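You operate a simulated robot arm through the tools that you are given. There is no shell and no other tool.

You are at the controls of a simulated two-armed robot. One attempt, no reset.

JOB
Take the red-and-white checked tea towel from the washer top and lay it out flat on the dryer top.

The check looks at the end state, three seconds after you hand in, the way a careful person would. Anything else that was tipped, shoved, dropped, spilled or broken makes it a failure. Flat cloth is picked up by pressing the open fingertips on it (5 to 10 N) and closing them slowly along it; thin cloth reads only 2 to 8 mm in the jaws.

ROBOT AND FRAMES
Two 7-joint arms with two-finger parallel grippers on one trunk, on a base that moves. Base frame: it is fixed to the floor where the robot stands at the start and does not move with it; the origin is under the middle of the robot, x ahead of it, y to its left, z up. Readings come in m, rad, newtons and seconds.
The left shoulder is at the start at [0.02, 0.138, 1.403], the right one opposite. With the tool pointing down near the work surface each hand reaches from about 0.1 to 0.38 m from the robot's upright axis, wherever it stands, measured 20 degrees to its own side. Places, roughly: dryer top [-1, -0.5, 0.9]; red-and-white checked tea towel [-1.5, -0.75, 1]. Payload 1.57 kg a hand.
Tool frame (each hand has its own): the origin (TCP) lies between the finger pads and is the grasp point; the fingertips stand 0.03 m ahead of it; z points along the fingers, y is the line along which they close. Largest opening 0.08 m; finger width 0.017, thickness 0.012; the body of the gripper, 0.04 by 0.082 m, starts 0.08 m behind the TCP.
Orientation is that of the tool frame in the base frame, as a unit quaternion [w, x, y, z]. With the fingers straight down and closing along the base's y, the tool's x points along the base's -x, its y along +y and its z along -z.

CONTROLS
- The arms move only by the tool jog_arm. It takes "left_commands", "right_commands" or both (then of equal length, played together; a hand with none holds still); each is a list of rows, each a list of 7 numbers: the turn, a rotation vector about the base's x, y, z in degrees, then the shift along the base's x, y, z in m, then the closure, from 0 (fully open) to 1 (shut). In form: [[rx, ry, rz, tx, ty, tz, grip], ...]. A call has 1 to 20 rows; each row is the pose to reach, as a shift and turn from the pose commanded when the call began. Each row takes 0.2 s and may step no farther than 0.05 m and 0.15 rad from the row before; otherwise, or with a gripper value out of range, the whole call is refused. A pose out of reach is approached as far as the arm can. The call stops where the force on the tool passes 40 N (or 10 N more than at its start, if that is more) or the arm is blocked; 0.2 s more then pass. Each finger travels about 0.045 m/s and halts on what it meets, pressing with about 43 N; the grip force reading is that of the motor and also rises with nothing between the fingers. The clock runs only during rows and for 0.2 s after the last one: add rows that repeat a pose to give the fingers time. It gives the time, the measured TCP pose, the force on the tool (base axes), the opening and the grip force at its end, in the units of the frame above (readings bear some noise), with the torque about the TCP (base axes, N m) and any sound that the robot's microphone picked up.
- Cameras (640 x 400 px; columns grow to the right, rows downward): "scene" is now at [0.1882, 0.0078, 1.3004]; the picture's right is [0.15, -0.99, 0.00], its down [-0.58, -0.09, -0.81] and it looks along [0.80, 0.12, -0.59] (base axes); focal length 214 px, centre (320, 200). "left" rides on the left gripper at [0.072, 0.007, -0.122] in its tool frame; the picture's right is [-0.09, 1.00, 0.00], its down [-0.84, -0.08, -0.54] and it looks along [-0.54, -0.05, 0.84] (tool axes); focal length 238 px, centre (320, 200). "right" rides on the right gripper at [0.072, -0.007, -0.122] in its tool frame; the picture's right is [0.09, 1.00, 0.00], its down [-0.84, 0.08, -0.54] and it looks along [-0.54, 0.05, 0.84] (tool axes); focal length 238 px, centre (320, 200). There is no depth. A picture from a camera that has moved, and an enlarged one, comes with that camera's place and axes in the base frame and with its lens. The place of the scene camera against the robot may be out by one fixed shift of up to 0.025 m in any direction.
- grab_frame(camera): a new picture of that camera. The clock stands still meanwhile.
- raise_lower(by): slides the trunk up (or, below 0, down) by that many m; the arms and the scene camera ride with it, the base frame stays. It gives what a move gives, with no picture.
- base_move(legs): drives the robot by 1 to 6 legs, each [ahead, left, turn to the left] in m, m and rad, along the robot's own axes; the way and the turn of a leg run together, so that a leg with both is an arc; at most 1.5 m and 3.142 rad a leg. The arms and the cameras ride along, it lands a little off, and it stops where it bumps. It gives what a move gives.
- turn_head(pan, tilt): turns the head with the scene camera to pan (to the left, within 1.047 rad either way) and tilt (down, from -0.506 to 1.204), counted from straight ahead of the robot. It gives what a move gives.
- close_up(camera, box): a new picture of the part [left, top, right, bottom] of that camera's present view, enlarged. The clock stands still meanwhile.
- finish_job(): hands the job in; it is judged then, once.

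Places have to be worked out from the pictures, the camera data and where the tool is seen. Open the grippers and draw the arms clear of the work before you hand the job in, unless the task says otherwise.

The tools are called after "Call:" as name(argument=value, ...) on one line, values as JSON. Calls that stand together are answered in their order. jog_arm: Moves the arms, as the interface text tells. Its arguments: {"type":"object","properties":{"left_commands":{"type":"array","items":{"type":"array","items":{"type":"number"}}},"right_commands":{"type":"array","items":{"type":"array","items":{"type":"number"}}}},"required":[]} The other tools are called the same way: raise_lower (by) moves the trunk up or down; base_move (legs) drives the base; turn_head (pan, tilt) turns the head that bears the scene camera; grab_frame (camera) takes a picture; close_up (camera, box) takes an enlarged picture of a part of a camera's view; finish_job () hands the job in.

At the start:

```text
time: 0.0
left_tcp_pos: [0.2673, 0.1685, 1.0403]
left_tool_rot: [0.0, -0.003, 0.998, 0.056]
left_contact_force: [0.0, 0.3, -0.4]
left_moment: [-0.01, 0.0, 0.03]
left_gripper_width: 0.0797
left_grasp_force: 0.2
right_tcp_pos: [0.2755, -0.1071, 1.0745]
right_tool_rot: [-0.001, 0.0, 1.0, 0.0]
right_contact_force: [-0.4, 0.5, 0.3]
right_moment: [-0.01, 0.01, -0.03]
right_gripper_width: 0.0799
right_grasp_force: 0.1
trunk travel left (down, up): [-0.778, 0.462]
robot x, y, heading: [0.0034, -0.0015, -0.005]
head pan, tilt (commanded): [0.155, 0.632]
```

scene: 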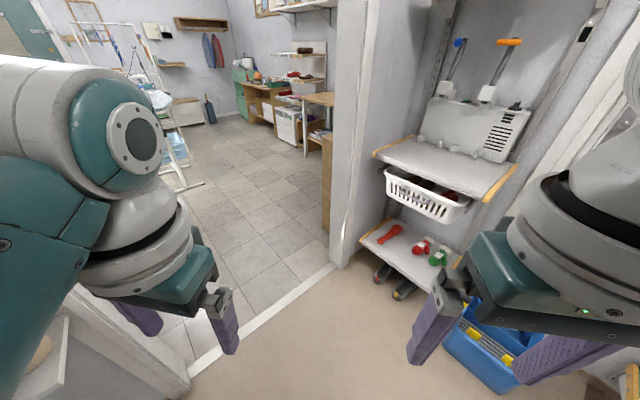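
right: 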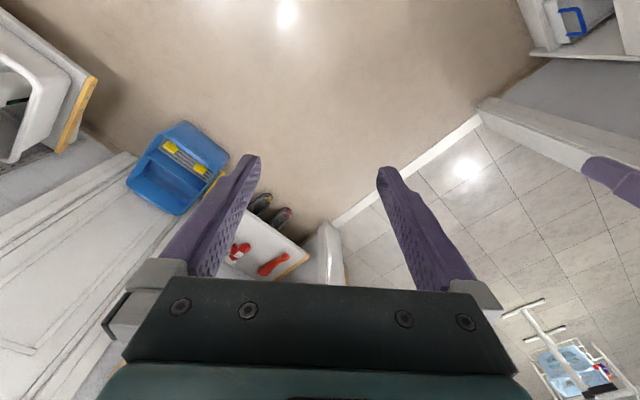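
left: 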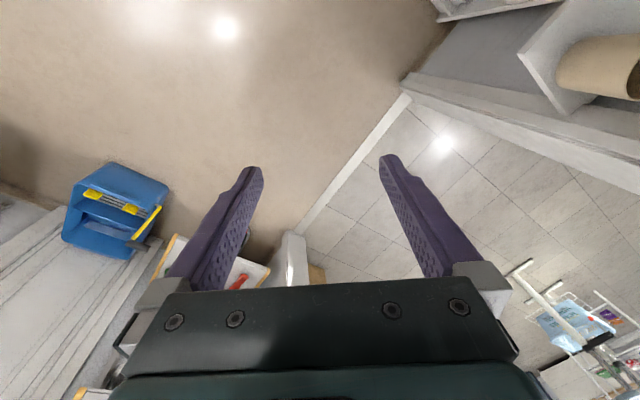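

The dryer and washer are behind the robot. I start by looking to both sides with the head before driving anywhere.

Call:
turn_head(pan=-1.047, tilt=0.6)

Call:
grab_frame(camera="scene")

Call:
turn_head(pan=1.047, tilt=0.6)

Call:
grab_frame(camera="scene")

```text
time: 1.4
left_tcp_pos: [0.2668, 0.1741, 1.04]
left_tool_rot: [-0.001, -0.002, 0.998, 0.062]
left_contact_force: [0.3, 0.3, -0.2]
left_moment: [-0.01, 0.0, -0.01]
left_gripper_width: 0.0796
left_grasp_force: 0.0
right_tcp_pos: [0.2757, -0.1074, 1.0745]
right_tool_rot: [0.0, 0.0, 1.0, 0.0]
right_contact_force: [0.2, 0.5, -0.5]
right_moment: [0.0, 0.0, -0.01]
right_gripper_width: 0.0801
right_grasp_force: 0.0
trunk travel left (down, up): [-0.778, 0.462]
robot x, y, heading: [0.0015, -0.0019, 0.001]
head pan, tilt (commanded): [-1.047, 0.6]
```

```text
taken
camera scene: at [0.1461, -0.0822, 1.3031], right [-0.87, -0.5, 0.0], down [-0.28, 0.49, -0.83], along [0.41, -0.71, -0.56], focal length 214 px, centre (320, 200)
```

scene: 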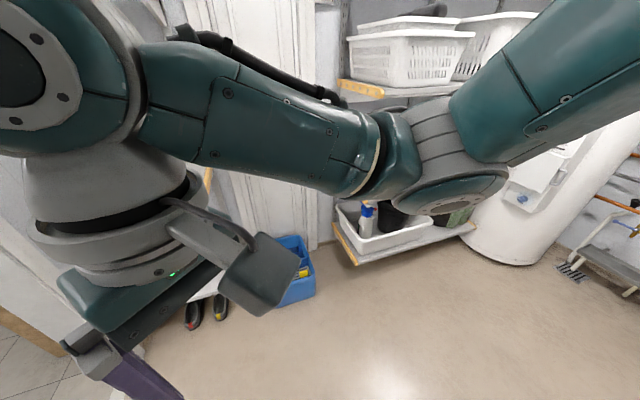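

```text
time: 3.4
left_tcp_pos: [0.2679, 0.1725, 1.04]
left_tool_rot: [0.0, -0.002, 0.998, 0.061]
left_contact_force: [0.2, -0.3, -0.5]
left_moment: [0.0, 0.02, -0.02]
left_gripper_width: 0.08
left_grasp_force: 0.1
right_tcp_pos: [0.2746, -0.1087, 1.0739]
right_tool_rot: [0.0, 0.0, 1.0, 0.0]
right_contact_force: [-0.8, -0.2, -0.7]
right_moment: [-0.01, 0.0, -0.02]
right_gripper_width: 0.0801
right_grasp_force: 0.0
trunk travel left (down, up): [-0.778, 0.462]
robot x, y, heading: [0.0021, 0.0003, 0.002]
head pan, tilt (commanded): [1.047, 0.6]
```

```text
taken
camera scene: at [0.1461, 0.0708, 1.3031], right [0.87, -0.5, 0.0], down [-0.28, -0.49, -0.83], along [0.41, 0.71, -0.56], focal length 214 px, centre (320, 200)
```

scene: 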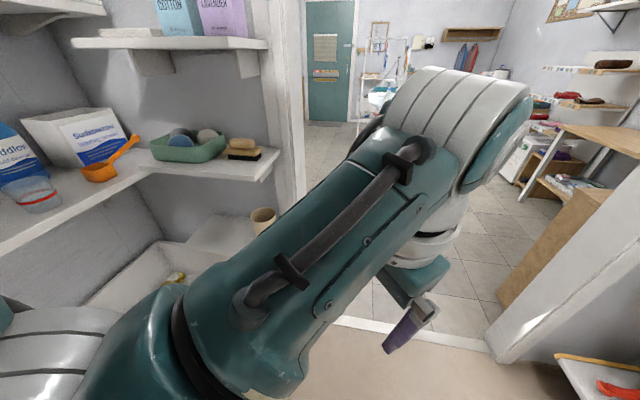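

Both sides have shelves about 0.9 m or more away, and the arms reach about 0.5 m. I turn right in place with the head centred, then look again.

Call:
turn_head(pan=-0.6, tilt=0.5)

Call:
base_move(legs=[[0, 0, -1.0]])

Call:
grab_frame(camera="scene")

```text
time: 5.1
left_tcp_pos: [0.2663, 0.1729, 1.0418]
left_tool_rot: [0.0, -0.003, 0.998, 0.062]
left_contact_force: [0.5, 1.1, -0.1]
left_moment: [0.01, 0.02, -0.04]
left_gripper_width: 0.0798
left_grasp_force: 0.0
right_tcp_pos: [0.2751, -0.107, 1.0739]
right_tool_rot: [-0.001, 0.0, 1.0, 0.0]
right_contact_force: [0.5, 0.4, 0.8]
right_moment: [-0.01, 0.0, -0.02]
right_gripper_width: 0.0799
right_grasp_force: 0.0
trunk travel left (down, up): [-0.778, 0.462]
robot x, y, heading: [0.0007, 0.002, -0.002]
head pan, tilt (commanded): [-0.6, 0.499]
```

```text
time: 8.2
left_tcp_pos: [0.279, -0.1491, 1.0402]
left_tool_rot: [0.03, 0.503, 0.862, 0.053]
left_contact_force: [0.0, 0.3, -0.1]
left_moment: [-0.02, 0.0, 0.01]
left_gripper_width: 0.08
left_grasp_force: 0.1
right_tcp_pos: [0.0398, -0.2924, 1.0747]
right_tool_rot: [0.0, 0.507, 0.862, 0.001]
right_contact_force: [-0.2, 0.1, 0.8]
right_moment: [0.0, -0.03, 0.01]
right_gripper_width: 0.0801
right_grasp_force: 0.0
trunk travel left (down, up): [-0.778, 0.462]
robot x, y, heading: [0.0003, -0.0019, -1.061]
head pan, tilt (commanded): [-0.6, 0.499]
```

```text
taken
camera scene: at [0.0423, -0.1835, 1.3122], right [-1.0, 0.09, 0.0], down [0.04, 0.48, -0.88], along [-0.08, -0.87, -0.48], focal length 214 px, centre (320, 200)
```

scene: 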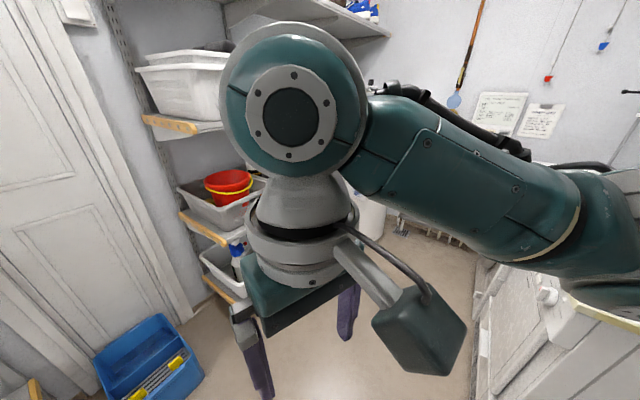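

No bump, and the appliances come into view on the right. I turn a further 1.0 rad to the right.

Call:
base_move(legs=[[0, 0, -1.0]])

Call:
turn_head(pan=0.0, tilt=0.5)

Call:
grab_frame(camera="scene")

```text
time: 11.1
left_tcp_pos: [0.029, -0.3171, 1.0395]
left_tool_rot: [0.055, 0.854, 0.516, 0.033]
left_contact_force: [0.4, -0.2, -0.2]
left_moment: [0.01, 0.04, -0.03]
left_gripper_width: 0.0801
left_grasp_force: 0.0
right_tcp_pos: [-0.2237, -0.1919, 1.0738]
right_tool_rot: [0.0, 0.857, 0.515, 0.0]
right_contact_force: [0.4, -1.1, -0.4]
right_moment: [0.01, -0.03, 0.03]
right_gripper_width: 0.08
right_grasp_force: 0.1
trunk travel left (down, up): [-0.778, 0.462]
robot x, y, heading: [-0.0008, -0.0015, -2.058]
head pan, tilt (commanded): [-0.6, 0.499]
```

```text
time: 12.1
left_tcp_pos: [0.029, -0.3182, 1.0413]
left_tool_rot: [0.055, 0.854, 0.516, 0.033]
left_contact_force: [-0.5, -0.4, 0.2]
left_moment: [0.01, -0.02, -0.02]
left_gripper_width: 0.08
left_grasp_force: 0.0
right_tcp_pos: [-0.2237, -0.1924, 1.0745]
right_tool_rot: [-0.001, 0.858, 0.514, 0.0]
right_contact_force: [-0.2, 0.5, 0.3]
right_moment: [-0.03, 0.01, 0.01]
right_gripper_width: 0.0801
right_grasp_force: 0.1
trunk travel left (down, up): [-0.778, 0.462]
robot x, y, heading: [0.0019, 0.0024, -2.054]
head pan, tilt (commanded): [0.0, 0.499]
```

```text
taken
camera scene: at [-0.0876, -0.1742, 1.3122], right [-0.88, 0.47, 0.0], down [0.23, 0.42, -0.88], along [-0.41, -0.78, -0.48], focal length 214 px, centre (320, 200)
```

scene: 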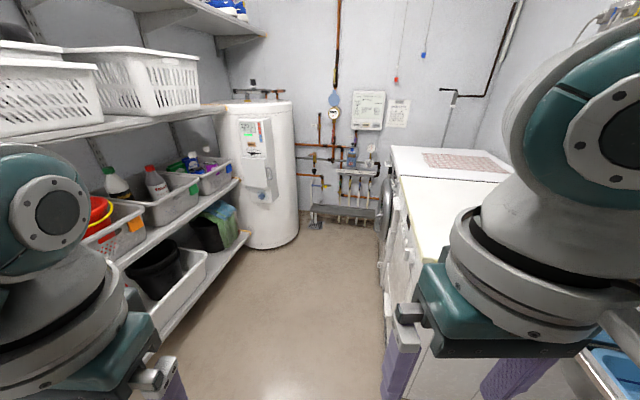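

The dryer (near) and the washer with the checked towel (far) are visible on the right. I zoom in to measure their edges.

Call:
close_up(camera="scene", box=[360, 120, 560, 245])

Call:
turn_head(pan=-0.5, tilt=0.5)

Call:
grab_frame(camera="scene")

```text
3.20 times, centred on (460, 182) of scene
camera zoom: at [-0.0876, -0.1742, 1.3122], right [-0.88, 0.47, 0.0], down [0.23, 0.42, -0.88], along [-0.41, -0.78, -0.48], focal length 686 px, centre (-128, 256)
```

zoom: 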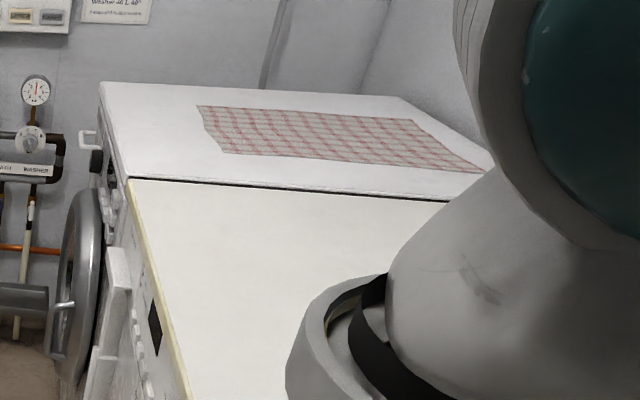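

```text
time: 13.1
left_tcp_pos: [0.0294, -0.3182, 1.0405]
left_tool_rot: [0.056, 0.854, 0.516, 0.034]
left_contact_force: [-0.6, 0.0, -0.4]
left_moment: [-0.01, -0.02, 0.0]
left_gripper_width: 0.0801
left_grasp_force: 0.0
right_tcp_pos: [-0.2237, -0.1933, 1.0756]
right_tool_rot: [0.0, 0.857, 0.516, 0.0]
right_contact_force: [0.2, -0.8, 0.4]
right_moment: [-0.02, 0.0, -0.01]
right_gripper_width: 0.0799
right_grasp_force: 0.0
trunk travel left (down, up): [-0.778, 0.462]
robot x, y, heading: [0.0034, -0.0011, -2.055]
head pan, tilt (commanded): [-0.499, 0.499]
```

```text
taken
camera scene: at [-0.1208, -0.144, 1.3122], right [-0.55, 0.83, 0.0], down [0.4, 0.26, -0.88], along [-0.73, -0.48, -0.48], focal length 214 px, centre (320, 200)
```

scene: 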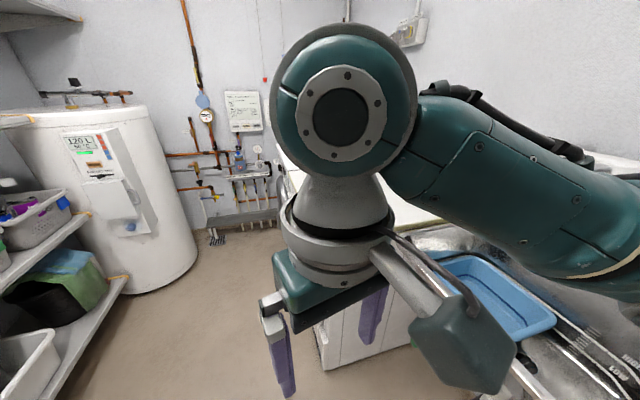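

Working from pixels at z≈0.9, the row of machines runs along about (-0.65,-0.76), and the towel measures about 0.39 × 0.29 m. I look down to see the robot's own base outline and the front of the machines.

Call:
turn_head(pan=0.0, tilt=1.2)

Call:
grab_frame(camera="scene")

Call:
grab_frame(camera="right")

Call:
grab_frame(camera="left")

```text
time: 14.1
left_tcp_pos: [0.0285, -0.3174, 1.0402]
left_tool_rot: [0.056, 0.854, 0.516, 0.033]
left_contact_force: [-0.8, 0.3, -0.6]
left_moment: [0.01, 0.04, 0.0]
left_gripper_width: 0.0801
left_grasp_force: 0.0
right_tcp_pos: [-0.2233, -0.1922, 1.074]
right_tool_rot: [0.0, 0.857, 0.515, 0.0]
right_contact_force: [0.2, -0.9, -1.1]
right_moment: [0.01, -0.01, 0.01]
right_gripper_width: 0.08
right_grasp_force: 0.1
trunk travel left (down, up): [-0.778, 0.462]
robot x, y, heading: [-0.0007, -0.0037, -2.058]
head pan, tilt (commanded): [0.0, 1.201]
```

```text
taken
camera scene: at [-0.0712, -0.1433, 1.2586], right [-0.88, 0.47, 0.0], down [0.44, 0.82, -0.36], along [-0.17, -0.32, -0.93], focal length 214 px, centre (320, 200)
```

scene: 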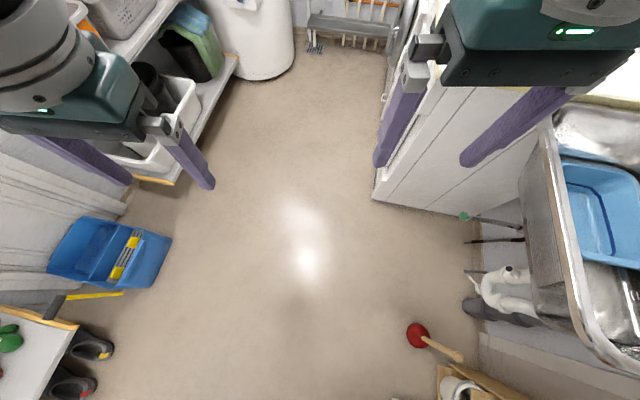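

```text
taken
camera right: at [-0.1956, -0.1253, 1.1966], right [0.92, -0.39, 0.0], down [-0.32, -0.78, 0.54], along [-0.21, -0.5, -0.84], focal length 238 px, centre (320, 200)
```

right: 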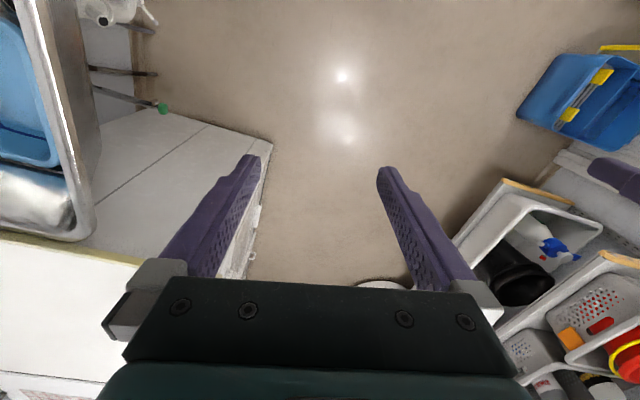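

```text
taken
camera left: at [0.0544, -0.2501, 1.1627], right [0.83, -0.54, 0.13], down [-0.52, -0.67, 0.53], along [-0.2, -0.51, -0.84], focal length 238 px, centre (320, 200)
```

left: 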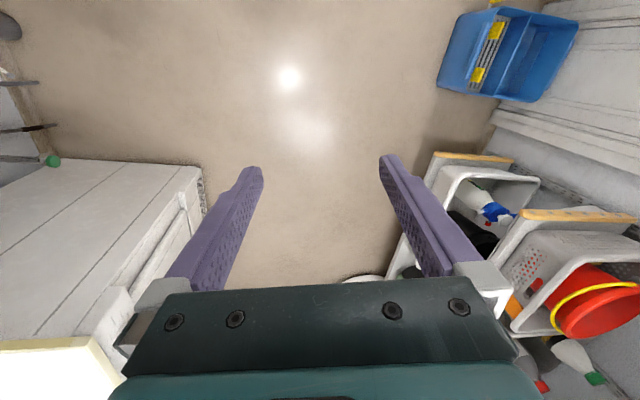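

No base outline is visible below the camera. The dryer's front corner on the floor is near (-0.57,-0.40) and the corridor is about 1.1 m wide. I line up with the row, step left into mid-corridor, and look again.

Call:
turn_head(pan=0.0, tilt=0.7)

Call:
base_move(legs=[[0, 0, -0.21], [0, 0.35, 0]])

Call:
grab_frame(camera="scene")

```text
time: 15.1
left_tcp_pos: [0.0287, -0.3186, 1.0399]
left_tool_rot: [0.055, 0.854, 0.517, 0.033]
left_contact_force: [0.1, 0.3, 0.3]
left_moment: [-0.02, 0.02, 0.01]
left_gripper_width: 0.0798
left_grasp_force: 0.1
right_tcp_pos: [-0.2232, -0.1921, 1.0736]
right_tool_rot: [0.001, 0.857, 0.515, 0.0]
right_contact_force: [0.7, 0.2, -0.2]
right_moment: [0.01, -0.02, -0.01]
right_gripper_width: 0.08
right_grasp_force: 0.1
trunk travel left (down, up): [-0.778, 0.462]
robot x, y, heading: [0.0014, 0.0014, -2.057]
head pan, tilt (commanded): [0.0, 0.7]
```

```text
time: 18.0
left_tcp_pos: [0.2183, -0.5341, 1.0407]
left_tool_rot: [0.059, 0.904, 0.422, 0.027]
left_contact_force: [0.1, 0.2, 0.1]
left_moment: [-0.01, 0.03, 0.01]
left_gripper_width: 0.0802
left_grasp_force: 0.1
right_tcp_pos: [-0.0016, -0.3578, 1.0735]
right_tool_rot: [-0.001, 0.908, 0.42, -0.001]
right_contact_force: [-0.6, -0.9, 0.8]
right_moment: [0.04, 0.02, 0.05]
right_gripper_width: 0.08
right_grasp_force: 0.0
trunk travel left (down, up): [-0.778, 0.462]
robot x, y, heading: [0.2583, -0.2186, -2.276]
head pan, tilt (commanded): [0.0, 0.7]
```

```text
taken
camera scene: at [0.1403, -0.364, 1.2945], right [-0.76, 0.65, 0.0], down [0.42, 0.49, -0.76], along [-0.49, -0.58, -0.64], focal length 214 px, centre (320, 200)
```

scene: 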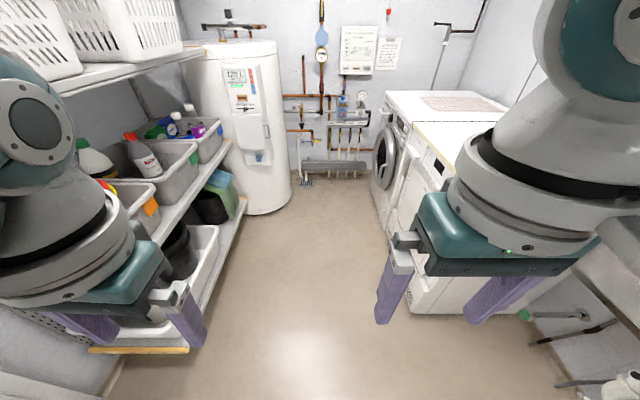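

The corridor ahead is clear, the washer door is shut, and the shelves stand about 0.7 m to my left. I drive ahead along the row in steps.

Call:
base_move(legs=[[0.8, 0, 0]])

Call:
grab_frame(camera="scene")

```text
time: 22.4
left_tcp_pos: [-0.2936, -1.1501, 1.0399]
left_tool_rot: [0.058, 0.902, 0.427, 0.027]
left_contact_force: [-0.5, 0.8, 0.1]
left_moment: [0.0, -0.03, 0.0]
left_gripper_width: 0.0799
left_grasp_force: 0.0
right_tcp_pos: [-0.5174, -0.9767, 1.0739]
right_tool_rot: [0.0, 0.905, 0.425, -0.001]
right_contact_force: [-0.5, 0.7, -0.6]
right_moment: [0.03, 0.0, 0.0]
right_gripper_width: 0.0801
right_grasp_force: 0.0
trunk travel left (down, up): [-0.778, 0.462]
robot x, y, heading: [-0.2589, -0.8306, -2.263]
head pan, tilt (commanded): [0.0, 0.7]
```

```text
taken
camera scene: at [-0.3745, -0.9814, 1.2945], right [-0.77, 0.64, 0.0], down [0.41, 0.5, -0.76], along [-0.49, -0.59, -0.64], focal length 214 px, centre (320, 200)
```

scene: 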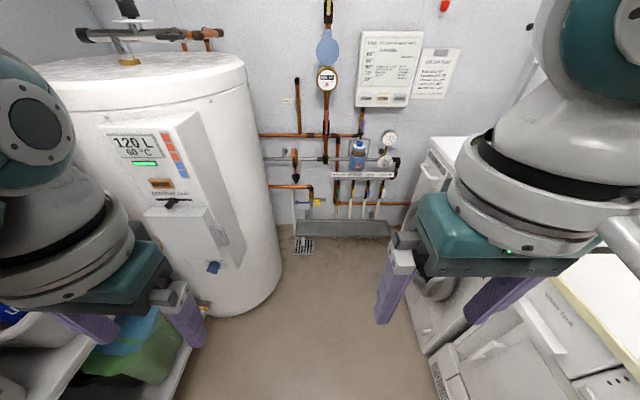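

Position is now about s=0.10 along the row and 0.5 m out from the fronts. I turn right 90° to face the machines, since the hands pass above the tops, and then look.

Call:
base_move(legs=[[0, 0, -1.571]])

Call:
turn_head(pan=0.3, tilt=0.6)

Call:
grab_frame(camera="scene")

Call:
grab_frame(camera="left")

Call:
grab_frame(camera="right")

```text
time: 26.6
left_tcp_pos: [-0.5748, -0.7949, 1.0402]
left_tool_rot: [0.062, 0.938, -0.341, -0.022]
left_contact_force: [0.3, 0.4, -0.1]
left_moment: [0.02, 0.0, -0.02]
left_gripper_width: 0.0801
left_grasp_force: 0.0
right_tcp_pos: [-0.3993, -0.5729, 1.0748]
right_tool_rot: [0.0, 0.939, -0.344, 0.001]
right_contact_force: [0.4, 0.2, -0.5]
right_moment: [0.0, -0.01, -0.02]
right_gripper_width: 0.0799
right_grasp_force: 0.0
trunk travel left (down, up): [-0.778, 0.462]
robot x, y, heading: [-0.2543, -0.8331, 2.435]
head pan, tilt (commanded): [0.0, 0.7]
```

```text
time: 27.4
left_tcp_pos: [-0.576, -0.7937, 1.0403]
left_tool_rot: [0.061, 0.938, -0.34, -0.022]
left_contact_force: [-0.3, 0.3, -0.5]
left_moment: [0.02, 0.01, -0.03]
left_gripper_width: 0.0801
left_grasp_force: 0.1
right_tcp_pos: [-0.4006, -0.5741, 1.0737]
right_tool_rot: [0.0, 0.939, -0.344, 0.001]
right_contact_force: [-0.3, -0.2, -0.6]
right_moment: [0.0, 0.02, -0.02]
right_gripper_width: 0.08
right_grasp_force: 0.1
trunk travel left (down, up): [-0.778, 0.462]
robot x, y, heading: [-0.2592, -0.8345, 2.44]
head pan, tilt (commanded): [0.3, 0.6]
```

```text
taken
camera scene: at [-0.4141, -0.7398, 1.3031], right [0.39, 0.92, 0.0], down [0.52, -0.22, -0.82], along [-0.76, 0.32, -0.57], focal length 214 px, centre (320, 200)
```

scene: 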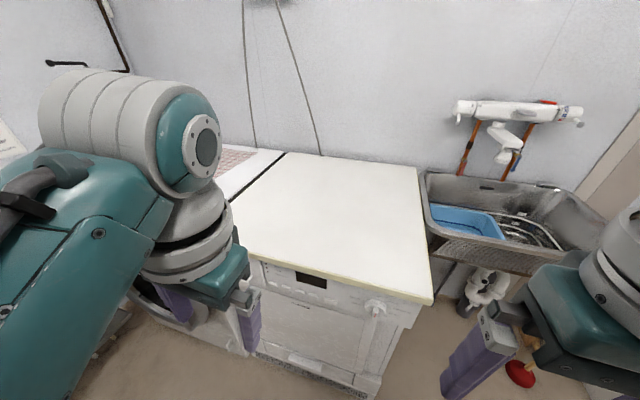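

```text
taken
camera left: at [-0.5146, -0.834, 1.1626], right [-0.7, -0.7, 0.13], down [-0.55, 0.65, 0.53], along [-0.45, 0.3, -0.84], focal length 238 px, centre (320, 200)
```

left: 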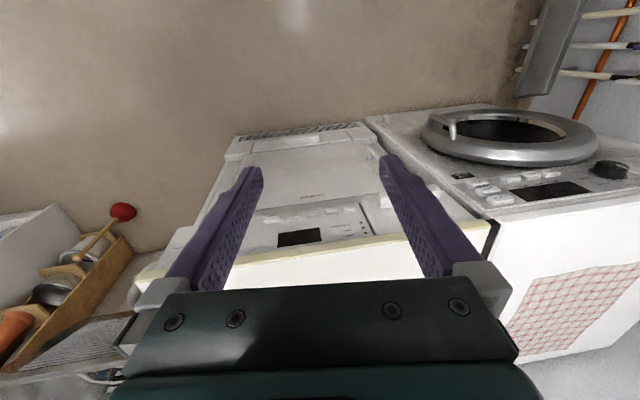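

```text
taken
camera right: at [-0.3397, -0.6146, 1.1965], right [-0.57, -0.82, 0.0], down [-0.69, 0.48, 0.54], along [-0.44, 0.31, -0.84], focal length 238 px, centre (320, 200)
```

right: 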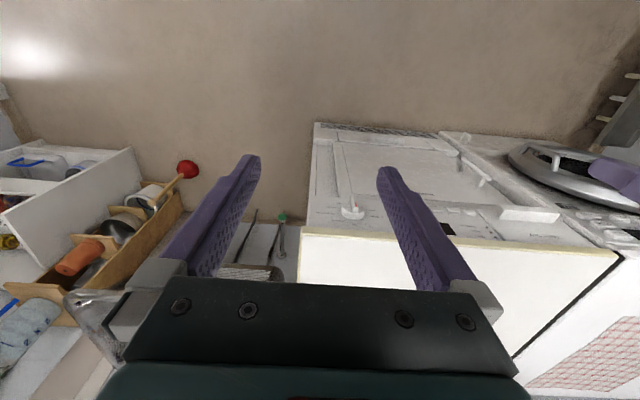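

Stereo from the three cameras puts the dryer top at z≈0.90, with its front edge running from (-0.535,-0.45) to (-0.889,-0.879). I slide left along the row to stand near the towel's dryer-side edge.

Call:
base_move(legs=[[0, 0.5, 0]])

Call:
turn_head(pan=0.0, tilt=0.6)

Call:
grab_frame(camera="scene")

Call:
grab_frame(camera="left")

Call:
grab_frame(camera="right")

```text
time: 30.4
left_tcp_pos: [-0.8999, -1.1843, 1.0403]
left_tool_rot: [0.061, 0.939, -0.337, -0.021]
left_contact_force: [0.1, 0.0, 0.2]
left_moment: [-0.01, -0.02, 0.0]
left_gripper_width: 0.0799
left_grasp_force: 0.1
right_tcp_pos: [-0.726, -0.9607, 1.0741]
right_tool_rot: [0.0, 0.94, -0.341, 0.0]
right_contact_force: [-0.7, -0.1, -0.4]
right_moment: [-0.02, 0.0, 0.03]
right_gripper_width: 0.0799
right_grasp_force: 0.1
trunk travel left (down, up): [-0.778, 0.462]
robot x, y, heading: [-0.5791, -1.2198, 2.453]
head pan, tilt (commanded): [0.3, 0.6]
```

```text
time: 31.2
left_tcp_pos: [-0.8998, -1.185, 1.0407]
left_tool_rot: [0.061, 0.939, -0.336, -0.023]
left_contact_force: [0.0, 0.8, -0.3]
left_moment: [-0.02, 0.0, 0.0]
left_gripper_width: 0.0801
left_grasp_force: 0.2
right_tcp_pos: [-0.7262, -0.9618, 1.074]
right_tool_rot: [-0.001, 0.94, -0.341, 0.0]
right_contact_force: [-0.6, 0.2, 0.9]
right_moment: [-0.01, -0.02, -0.01]
right_gripper_width: 0.0803
right_grasp_force: 0.0
trunk travel left (down, up): [-0.778, 0.462]
robot x, y, heading: [-0.5852, -1.2158, 2.457]
head pan, tilt (commanded): [0.0, 0.6]
```

```text
taken
camera scene: at [-0.7255, -1.1049, 1.3031], right [0.64, 0.77, 0.0], down [0.43, -0.36, -0.83], along [-0.63, 0.53, -0.56], focal length 214 px, centre (320, 200)
```

scene: 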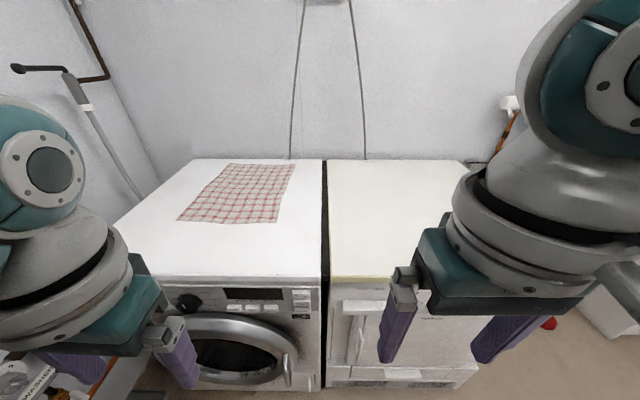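

```text
taken
camera left: at [-0.8386, -1.2225, 1.1626], right [-0.7, -0.7, 0.13], down [-0.55, 0.65, 0.53], along [-0.46, 0.3, -0.84], focal length 238 px, centre (320, 200)
```

left: 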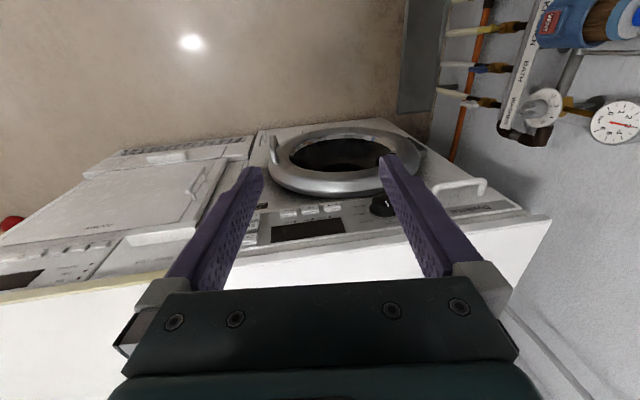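

```text
taken
camera right: at [-0.6658, -1.0014, 1.1965], right [-0.57, -0.82, 0.0], down [-0.69, 0.48, 0.54], along [-0.45, 0.31, -0.84], focal length 238 px, centre (320, 200)
```

right: 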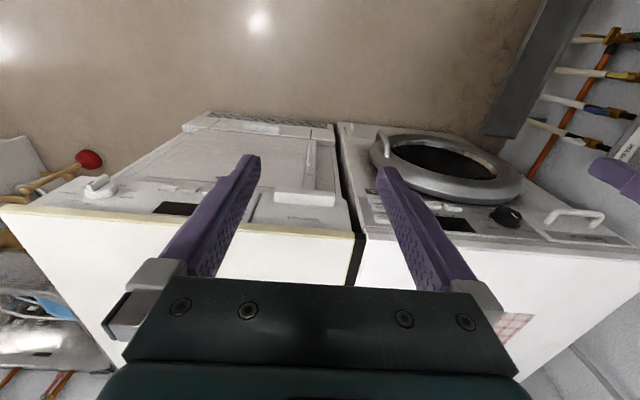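

Now I have a clear view of both tops and the towel, with a narrow dark gap between the machines. I zoom in on the towel and on the gap to compare heights.

Call:
close_up(camera="scene", box=[160, 145, 352, 265])

Call:
close_up(camera="scene", box=[290, 200, 380, 290])

Call:
close_up(camera="right", box=[310, 200, 420, 290])

```text
3.33 times, centred on (256, 205) of scene
camera zoom: at [-0.7255, -1.1049, 1.3031], right [0.64, 0.77, 0.0], down [0.43, -0.36, -0.83], along [-0.63, 0.53, -0.56], focal length 715 px, centre (533, 183)
```

zoom: 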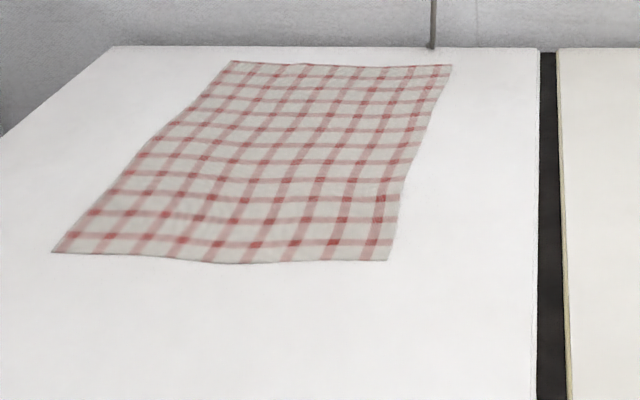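

```text
4.44 times, centred on (335, 245) of scene
camera zoom: at [-0.7255, -1.1049, 1.3031], right [0.64, 0.77, 0.0], down [0.43, -0.36, -0.83], along [-0.63, 0.53, -0.56], focal length 953 px, centre (253, 0)
```

zoom: 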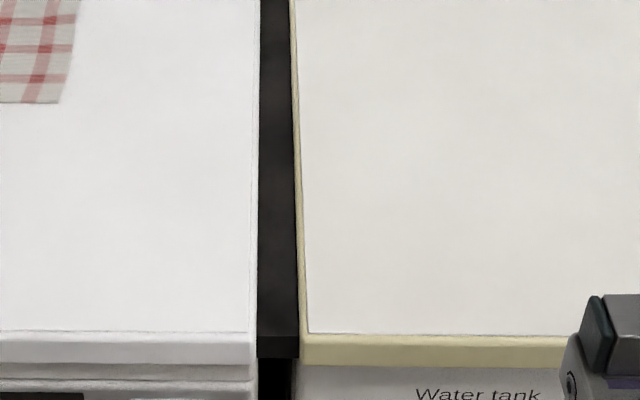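

```text
4.44 times, centred on (365, 245) of right
camera zoom: at [-0.6658, -1.0014, 1.1965], right [-0.57, -0.82, 0.0], down [-0.69, 0.48, 0.54], along [-0.45, 0.31, -0.84], focal length 1059 px, centre (120, 0)
```

zoom: 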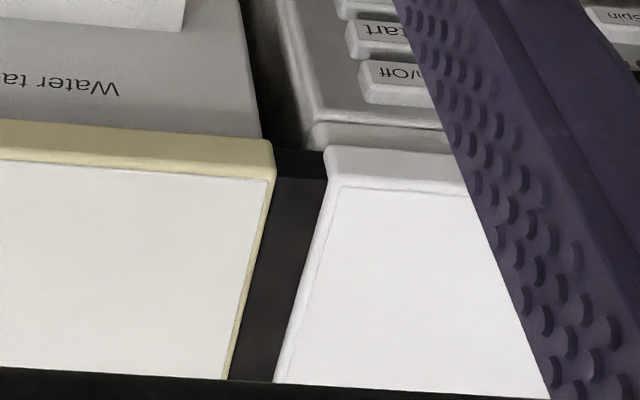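

The tops are level within about 1 cm with a dark filler strip between, and the towel covers roughly s 0.73–1.04 and q 0.20–0.61 (along the row, and depth from the front). I test how far the hands can reach forward above the tops, at the current safe height of about 1.04–1.07.

Call:
jog_arm(left_commands=[[0, 0, 0, -0.0375, 0.0315, 0.02, 0], [0, 0, 0, -0.075, 0.063, 0.03, 0], [0, 0, 0, -0.1125, 0.0945, 0.03, 0], [0, 0, 0, -0.15, 0.126, 0.03, 0], [0, 0, 0, -0.1875, 0.1575, 0.03, 0], [0, 0, 0, -0.225, 0.189, 0.03, 0], [0, 0, 0, -0.2625, 0.2205, 0.03, 0], [0, 0, 0, -0.3, 0.252, 0.03, 0], [0, 0, 0, -0.3, 0.252, 0.03, 0]], right_commands=[[0, 0, 0, -0.0375, 0.0315, 0.0, 0], [0, 0, 0, -0.075, 0.063, 0.0, 0], [0, 0, 0, -0.1125, 0.0945, 0.0, 0], [0, 0, 0, -0.15, 0.126, 0.0, 0], [0, 0, 0, -0.1875, 0.1575, 0.0, 0], [0, 0, 0, -0.225, 0.189, 0.0, 0], [0, 0, 0, -0.2625, 0.2205, 0.0, 0], [0, 0, 0, -0.3, 0.252, 0.0, 0], [0, 0, 0, -0.3, 0.252, 0.0, 0]])

Call:
grab_frame(camera="scene")

```text
refused: row 1 steps farther than a row can; nothing moved
```

```text
taken
camera scene: at [-0.7255, -1.1049, 1.3031], right [0.64, 0.77, 0.0], down [0.43, -0.36, -0.83], along [-0.63, 0.53, -0.56], focal length 214 px, centre (320, 200)
```

scene: 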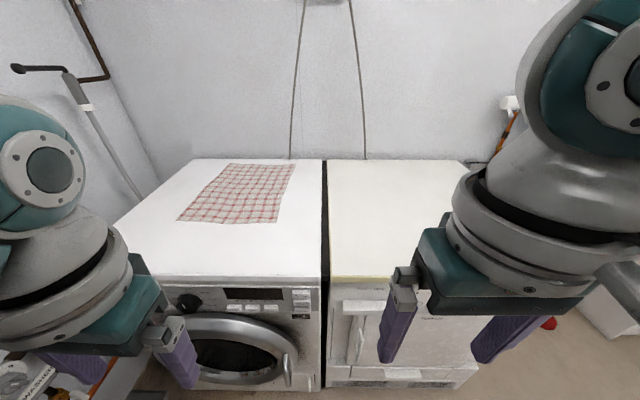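

The first row stepped slightly over the 0.05 m limit. I repeat the reach test with smaller steps.

Call:
jog_arm(left_commands=[[0, 0, 0, -0.03, 0.025, 0.015, 0], [0, 0, 0, -0.065, 0.054, 0.03, 0], [0, 0, 0, -0.1, 0.083, 0.03, 0], [0, 0, 0, -0.135, 0.112, 0.03, 0], [0, 0, 0, -0.17, 0.141, 0.03, 0], [0, 0, 0, -0.205, 0.17, 0.03, 0], [0, 0, 0, -0.24, 0.199, 0.03, 0], [0, 0, 0, -0.275, 0.228, 0.03, 0], [0, 0, 0, -0.31, 0.257, 0.03, 0], [0, 0, 0, -0.31, 0.257, 0.03, 0]], right_commands=[[0, 0, 0, -0.03, 0.025, 0.0, 0], [0, 0, 0, -0.065, 0.054, 0.0, 0], [0, 0, 0, -0.1, 0.083, 0.0, 0], [0, 0, 0, -0.135, 0.112, 0.0, 0], [0, 0, 0, -0.17, 0.141, 0.0, 0], [0, 0, 0, -0.205, 0.17, 0.0, 0], [0, 0, 0, -0.24, 0.199, 0.0, 0], [0, 0, 0, -0.275, 0.228, 0.0, 0], [0, 0, 0, -0.31, 0.257, 0.0, 0], [0, 0, 0, -0.31, 0.257, 0.0, 0]])

Call:
grab_frame(camera="scene")

```text
time: 33.4
left_tcp_pos: [-1.066, -1.0648, 1.101]
left_tool_rot: [0.061, 0.939, -0.336, -0.022]
left_contact_force: [0.6, 0.1, 0.2]
left_moment: [0.06, 0.0, -0.01]
left_gripper_width: 0.08
left_grasp_force: 0.1
left hand out of reach, approached as far as the arm can: row 5, 6, 7, 8, 9, 10
right_tcp_pos: [-0.8629, -0.8218, 1.1089]
right_tool_rot: [-0.001, 0.94, -0.34, 0.0]
right_contact_force: [-0.8, -0.8, 0.2]
right_moment: [0.0, 0.0, 0.0]
right_gripper_width: 0.0799
right_grasp_force: 0.1
right hand out of reach, approached as far as the arm can: row 5, 6, 7, 8, 9, 10
trunk travel left (down, up): [-0.778, 0.462]
robot x, y, heading: [-0.5831, -1.2225, 2.449]
head pan, tilt (commanded): [0.0, 0.6]
```

```text
taken
camera scene: at [-0.7254, -1.1048, 1.3031], right [0.64, 0.77, 0.0], down [0.43, -0.36, -0.83], along [-0.63, 0.53, -0.56], focal length 214 px, centre (320, 200)
```

scene: 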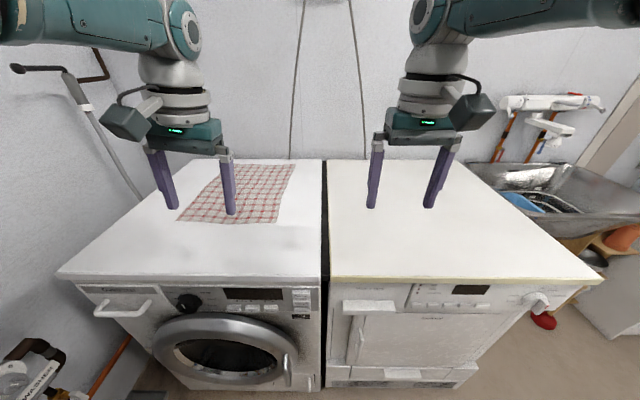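

At this height the forward reach from the axis is about 0.47 m, and the hands drifted up at the limit. That suggests more reach when the shoulders are lower relative to the hands, so I test by raising the hands 0.2 m and pushing forward.

Call:
jog_arm(left_commands=[[0, 0, 0, 0, 0, 0.04, 0], [0, 0, 0, 0, 0, 0.08, 0], [0, 0, 0, 0, 0, 0.12, 0], [0, 0, 0, 0, 0, 0.16, 0], [0, 0, 0, -0.03, 0.025, 0.19, 0], [0, 0, 0, -0.06, 0.05, 0.19, 0], [0, 0, 0, -0.09, 0.075, 0.19, 0], [0, 0, 0, -0.12, 0.1, 0.19, 0], [0, 0, 0, -0.15, 0.125, 0.19, 0], [0, 0, 0, -0.15, 0.125, 0.19, 0]], right_commands=[[0, 0, 0, 0, 0, 0.04, 0], [0, 0, 0, 0, 0, 0.08, 0], [0, 0, 0, 0, 0, 0.12, 0], [0, 0, 0, 0, 0, 0.16, 0], [0, 0, 0, -0.03, 0.025, 0.19, 0], [0, 0, 0, -0.06, 0.05, 0.19, 0], [0, 0, 0, -0.09, 0.075, 0.19, 0], [0, 0, 0, -0.12, 0.1, 0.19, 0], [0, 0, 0, -0.15, 0.125, 0.19, 0], [0, 0, 0, -0.15, 0.125, 0.19, 0]])

Call:
grab_frame(camera="scene")

```text
time: 34.7
left_tcp_pos: [-1.0669, -1.0655, 1.2463]
left_tool_rot: [0.067, 0.939, -0.337, -0.006]
left_contact_force: [-0.5, -0.3, 0.3]
left_moment: [0.02, -0.01, 0.0]
left_gripper_width: 0.0798
left_grasp_force: 0.2
left hand out of reach, approached as far as the arm can: row 5, 6
right_tcp_pos: [-0.8341, -0.8283, 1.2272]
right_tool_rot: [0.03, 0.936, -0.343, 0.077]
right_contact_force: [0.1, 0.1, -0.2]
right_moment: [-0.03, 0.02, 0.03]
right_gripper_width: 0.0801
right_grasp_force: 0.0
right hand out of reach, approached as far as the arm can: row 4, 5, 6
trunk travel left (down, up): [-0.778, 0.462]
robot x, y, heading: [-0.5855, -1.2195, 2.447]
head pan, tilt (commanded): [0.0, 0.6]
stopped in row 6 (right hand): the arm was blocked; the commanded pose is now the measured one
```

```text
taken
camera scene: at [-0.7254, -1.1048, 1.3032], right [0.64, 0.77, 0.0], down [0.43, -0.36, -0.83], along [-0.63, 0.53, -0.56], focal length 214 px, centre (320, 200)
```

scene: 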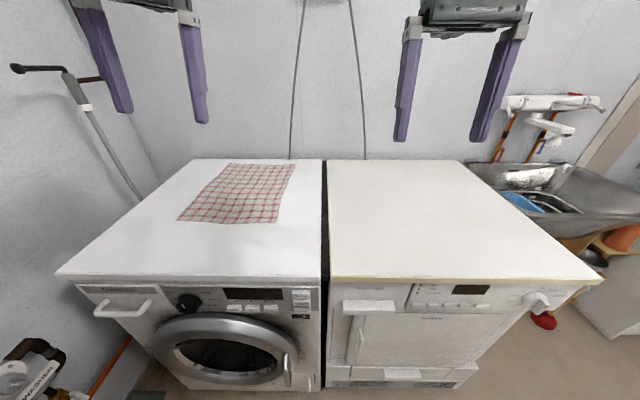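

The overhead view is clear now, but raising the hands doesn't help and the right arm reached a joint limit. I pull back, lower to about 1.10, tilt the fingers 35° forward, and test the forward reach again.

Call:
jog_arm(left_commands=[[0, 0, 0, 0.03, -0.025, -0.02, 0], [0, 0, 0, 0.06, -0.05, -0.05, 0], [4.5, 5.4, 0, 0.077, -0.064, -0.08, 0], [9, 10.8, 0, 0.077, -0.064, -0.11, 0], [13.4, 16.2, 0, 0.077, -0.064, -0.13, 0], [17.9, 21.6, 0, 0.077, -0.064, -0.13, 0], [22.3, 27, 0, 0.06, -0.05, -0.13, 0], [22.3, 27, 0, 0.03, -0.025, -0.13, 0], [22.3, 27, 0, 0, 0, -0.13, 0], [22.3, 27, 0, -0.03, 0.025, -0.13, 0], [22.3, 27, 0, -0.06, 0.05, -0.13, 0], [22.3, 27, 0, -0.09, 0.075, -0.13, 0], [22.3, 27, 0, -0.12, 0.1, -0.13, 0], [22.3, 27, 0, -0.15, 0.125, -0.13, 0], [22.3, 27, 0, -0.18, 0.15, -0.13, 0], [22.3, 27, 0, -0.21, 0.175, -0.13, 0]], right_commands=[[0, 0, 0, 0.03, -0.025, -0.02, 0], [0, 0, 0, 0.06, -0.05, -0.05, 0], [4.5, 5.4, 0, 0.077, -0.064, -0.08, 0], [9, 10.8, 0, 0.077, -0.064, -0.11, 0], [13.4, 16.2, 0, 0.077, -0.064, -0.12, 0], [17.9, 21.6, 0, 0.077, -0.064, -0.12, 0], [22.3, 27, 0, 0.06, -0.05, -0.12, 0], [22.3, 27, 0, 0.03, -0.025, -0.12, 0], [22.3, 27, 0, 0, 0, -0.12, 0], [22.3, 27, 0, -0.03, 0.025, -0.12, 0], [22.3, 27, 0, -0.06, 0.05, -0.12, 0], [22.3, 27, 0, -0.09, 0.075, -0.12, 0], [22.3, 27, 0, -0.12, 0.1, -0.12, 0], [22.3, 27, 0, -0.15, 0.125, -0.12, 0], [22.3, 27, 0, -0.18, 0.15, -0.12, 0], [22.3, 27, 0, -0.21, 0.175, -0.12, 0]])

Call:
grab_frame(camera="scene")

```text
time: 38.1
left_tcp_pos: [-1.1648, -0.9998, 1.1405]
left_tool_rot: [-0.038, 0.907, -0.305, -0.289]
left_contact_force: [0.0, -0.5, 1.3]
left_moment: [0.02, 0.03, -0.01]
left_gripper_width: 0.08
left_grasp_force: 0.0
left hand out of reach, approached as far as the arm can: row 1, 2, 3, 4, 5, 6, 7, 8, 9, 10, 11, 12, 13, 14, 15, 16
right_tcp_pos: [-0.92, -0.7433, 1.1335]
right_tool_rot: [-0.072, 0.916, -0.335, -0.21]
right_contact_force: [-0.2, -0.6, -0.2]
right_moment: [0.02, 0.04, -0.03]
right_gripper_width: 0.08
right_grasp_force: 0.0
right hand out of reach, approached as far as the arm can: row 1, 2, 3, 4, 5, 6, 7, 8, 9, 10, 11, 12, 13, 14, 15, 16
trunk travel left (down, up): [-0.778, 0.462]
robot x, y, heading: [-0.5838, -1.2187, 2.45]
head pan, tilt (commanded): [0.0, 0.6]
```

```text
taken
camera scene: at [-0.7254, -1.1048, 1.3031], right [0.64, 0.77, 0.0], down [0.43, -0.36, -0.83], along [-0.63, 0.53, -0.56], focal length 214 px, centre (320, 200)
```

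scene: 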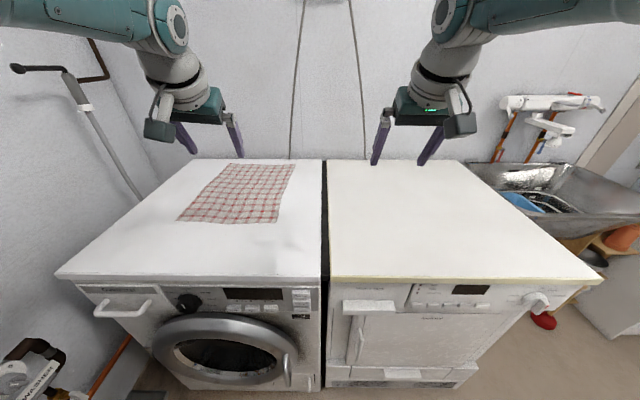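

With the tilt, the reach is about 0.57–0.59 m from the axis. Next I find how close the base can stand, creeping ahead with the hands well above the tops.

Call:
base_move(legs=[[0.12, 0, 0]])

Call:
grab_frame(camera="scene")

```text
time: 39.4
left_tcp_pos: [-1.2584, -0.9215, 1.1401]
left_tool_rot: [-0.037, 0.906, -0.306, -0.289]
left_contact_force: [0.6, -0.5, 0.9]
left_moment: [-0.02, 0.02, 0.0]
left_gripper_width: 0.0798
left_grasp_force: 0.1
right_tcp_pos: [-1.013, -0.6645, 1.1324]
right_tool_rot: [-0.072, 0.915, -0.335, -0.212]
right_contact_force: [0.3, -0.3, 1.0]
right_moment: [0.02, 0.01, 0.04]
right_gripper_width: 0.0803
right_grasp_force: 0.0
trunk travel left (down, up): [-0.778, 0.462]
robot x, y, heading: [-0.6786, -1.1426, 2.447]
head pan, tilt (commanded): [0.0, 0.6]
```

```text
taken
camera scene: at [-0.819, -1.0265, 1.3031], right [0.64, 0.77, 0.0], down [0.43, -0.36, -0.83], along [-0.63, 0.53, -0.56], focal length 214 px, centre (320, 200)
```

scene: 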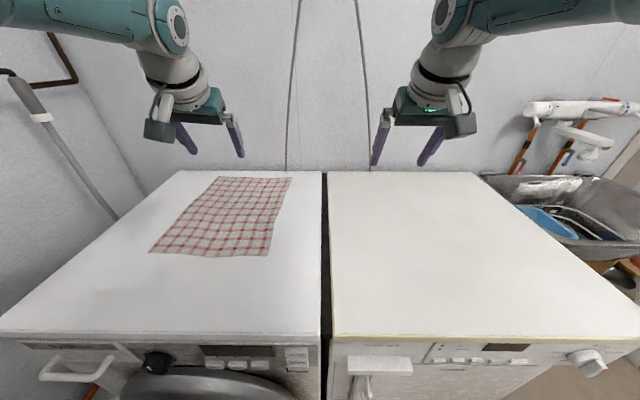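

The base has reached q≈-0.33 without bumping. Before shifting further left, I check the clearance on the left side (wall, pipes, left elbow) with the head.

Call:
turn_head(pan=0.9, tilt=0.45)

Call:
grab_frame(camera="scene")

Call:
turn_head(pan=0.0, tilt=1.2)

Call:
grab_frame(camera="scene")

```text
time: 40.5
left_tcp_pos: [-1.2568, -0.9214, 1.14]
left_tool_rot: [-0.037, 0.907, -0.306, -0.288]
left_contact_force: [-0.2, -1.2, 0.3]
left_moment: [-0.05, -0.01, 0.01]
left_gripper_width: 0.0802
left_grasp_force: 0.0
right_tcp_pos: [-1.014, -0.6641, 1.1322]
right_tool_rot: [-0.072, 0.916, -0.335, -0.21]
right_contact_force: [-0.8, 1.5, -1.0]
right_moment: [0.03, 0.04, -0.03]
right_gripper_width: 0.0798
right_grasp_force: 0.0
trunk travel left (down, up): [-0.778, 0.462]
robot x, y, heading: [-0.6787, -1.1412, 2.442]
head pan, tilt (commanded): [0.901, 0.45]
```

```text
taken
camera scene: at [-0.8412, -1.1018, 1.3167], right [-0.2, 0.98, 0.0], down [0.43, 0.09, -0.9], along [-0.88, -0.18, -0.44], focal length 214 px, centre (320, 200)
```

scene: 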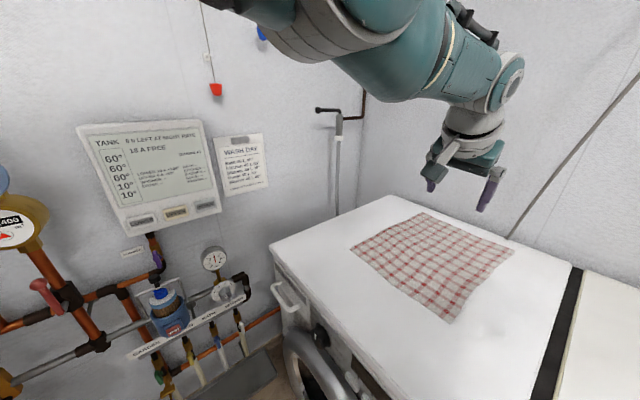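

```text
time: 41.8
left_tcp_pos: [-1.2589, -0.9212, 1.1405]
left_tool_rot: [-0.038, 0.906, -0.306, -0.289]
left_contact_force: [-0.4, -0.2, -0.5]
left_moment: [0.0, 0.02, -0.01]
left_gripper_width: 0.0801
left_grasp_force: 0.0
right_tcp_pos: [-1.0145, -0.6644, 1.1327]
right_tool_rot: [-0.072, 0.915, -0.336, -0.21]
right_contact_force: [0.6, -0.3, 0.9]
right_moment: [-0.05, 0.0, 0.02]
right_gripper_width: 0.0799
right_grasp_force: 0.1
trunk travel left (down, up): [-0.778, 0.462]
robot x, y, heading: [-0.6743, -1.1427, 2.444]
head pan, tilt (commanded): [0.0, 1.201]
```

```text
taken
camera scene: at [-0.7942, -1.0473, 1.2586], right [0.64, 0.77, 0.0], down [0.72, -0.6, -0.36], along [-0.28, 0.23, -0.93], focal length 214 px, centre (320, 200)
```

scene: 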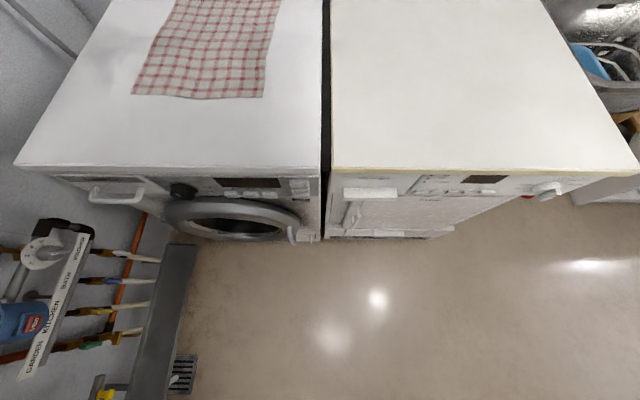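

The left side has plenty of room, with the elbow near s≈0.9 and the wall near 1.5. I creep ahead another 0.08 m to find the closest standing place, watching for a bump.

Call:
base_move(legs=[[0.08, 0, 0]])

```text
time: 42.8
left_tcp_pos: [-1.3191, -0.8682, 1.1397]
left_tool_rot: [-0.037, 0.906, -0.306, -0.289]
left_contact_force: [-0.1, -0.2, 0.1]
left_moment: [0.0, -0.01, 0.02]
left_gripper_width: 0.08
left_grasp_force: 0.1
right_tcp_pos: [-1.0759, -0.6121, 1.1326]
right_tool_rot: [-0.072, 0.915, -0.336, -0.211]
right_contact_force: [-0.3, 0.5, -0.7]
right_moment: [-0.04, 0.02, 0.0]
right_gripper_width: 0.08
right_grasp_force: 0.1
trunk travel left (down, up): [-0.778, 0.462]
robot x, y, heading: [-0.7405, -1.0902, 2.446]
head pan, tilt (commanded): [0.0, 1.201]
```

There was no bump at q≈-0.25, so I go ahead another 0.05 m.

Call:
base_move(legs=[[0.05, 0, 0]])

Call:
grab_frame(camera="scene")

```text
time: 43.7
left_tcp_pos: [-1.3587, -0.8368, 1.14]
left_tool_rot: [-0.038, 0.906, -0.307, -0.289]
left_contact_force: [0.4, -0.5, -0.8]
left_moment: [0.0, 0.01, -0.01]
left_gripper_width: 0.0799
left_grasp_force: 0.1
right_tcp_pos: [-1.1135, -0.5811, 1.1319]
right_tool_rot: [-0.072, 0.915, -0.336, -0.21]
right_contact_force: [0.4, -0.2, -0.2]
right_moment: [-0.02, 0.01, 0.0]
right_gripper_width: 0.0799
right_grasp_force: 0.0
trunk travel left (down, up): [-0.778, 0.462]
robot x, y, heading: [-0.7759, -1.06, 2.445]
head pan, tilt (commanded): [0.0, 1.201]
```

```text
taken
camera scene: at [-0.8942, -0.9633, 1.2585], right [0.64, 0.77, 0.0], down [0.71, -0.6, -0.36], along [-0.28, 0.23, -0.93], focal length 214 px, centre (320, 200)
```

scene: 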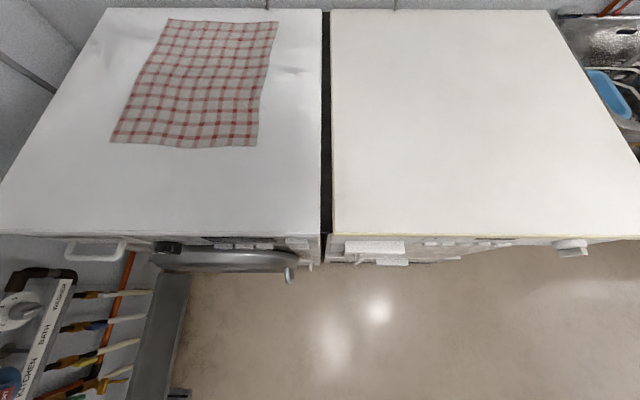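

Still no bump at q≈-0.20, and this gives an excellent overhead view. I try another 0.05 m.

Call:
base_move(legs=[[0.05, 0, 0]])

```text
time: 44.7
left_tcp_pos: [-1.3956, -0.8053, 1.1404]
left_tool_rot: [-0.038, 0.906, -0.307, -0.288]
left_contact_force: [0.0, 0.3, -0.3]
left_moment: [-0.02, 0.04, -0.02]
left_gripper_width: 0.08
left_grasp_force: 0.0
right_tcp_pos: [-1.1501, -0.5492, 1.1322]
right_tool_rot: [-0.072, 0.915, -0.337, -0.209]
right_contact_force: [0.1, 0.0, -0.3]
right_moment: [0.02, 0.0, 0.05]
right_gripper_width: 0.0802
right_grasp_force: 0.0
trunk travel left (down, up): [-0.778, 0.462]
robot x, y, heading: [-0.8141, -1.0267, 2.446]
head pan, tilt (commanded): [0.0, 1.201]
```

No bump at q≈-0.15 either, so the base can stand very close. My plan has three parts:
1. Pull the towel about 0.16 m toward the front by its front edge.
2. Regrip its dryer-side edge at two points.
3. Drag it sideways onto the dryer with the base.

First I retract and straighten both tools to point down, and raise them to about 1.23 so the trunk can come down.

Call:
jog_arm(left_commands=[[0, 0, 0, 0.025, -0.02, 0.02, 0], [-2.6, -5.0, -0.4, 0.05, -0.042, 0.04, 0], [-5.2, -10, -0.7, 0.077, -0.064, 0.06, 0], [-7.8, -15, -1, 0.1, -0.085, 0.08, 0], [-10.3, -20, -1.4, 0.125, -0.105, 0.09, 0], [-12.9, -25, -1.8, 0.154, -0.128, 0.09, 0], [-15.5, -30.1, -2.1, 0.154, -0.128, 0.09, 0], [-15.5, -30.1, -2.1, 0.154, -0.128, 0.09, 0]], right_commands=[[0, 0, 0, 0.025, -0.02, 0.02, 0], [-2.7, -3.3, 0.1, 0.05, -0.042, 0.04, 0], [-5.3, -6.6, 0.2, 0.077, -0.064, 0.06, 0], [-8, -9.9, 0.4, 0.1, -0.085, 0.08, 0], [-10.7, -13.2, 0.6, 0.125, -0.105, 0.1, 0], [-13.3, -16.5, 0.7, 0.154, -0.128, 0.1, 0], [-16, -19.85, 0.8, 0.154, -0.128, 0.1, 0], [-16, -19.85, 0.8, 0.154, -0.128, 0.1, 0]])

```text
time: 46.7
left_tcp_pos: [-1.3001, -0.8849, 1.2056]
left_tool_rot: [0.018, 0.937, -0.347, 0.036]
left_contact_force: [0.3, 0.1, 1.2]
left_moment: [0.0, -0.02, -0.01]
left_gripper_width: 0.0801
left_grasp_force: 0.1
left hand out of reach, approached as far as the arm can: row 1, 2, 3, 4, 5, 6, 7, 8
right_tcp_pos: [-0.9958, -0.676, 1.2312]
right_tool_rot: [0.0, 0.941, -0.338, -0.001]
right_contact_force: [0.1, -0.1, 0.4]
right_moment: [-0.05, 0.01, -0.02]
right_gripper_width: 0.0801
right_grasp_force: 0.1
trunk travel left (down, up): [-0.778, 0.462]
robot x, y, heading: [-0.8143, -1.0238, 2.44]
head pan, tilt (commanded): [0.0, 1.201]
stopped in row 8 (left hand): the arm was blocked; the commanded pose is now the measured one
```

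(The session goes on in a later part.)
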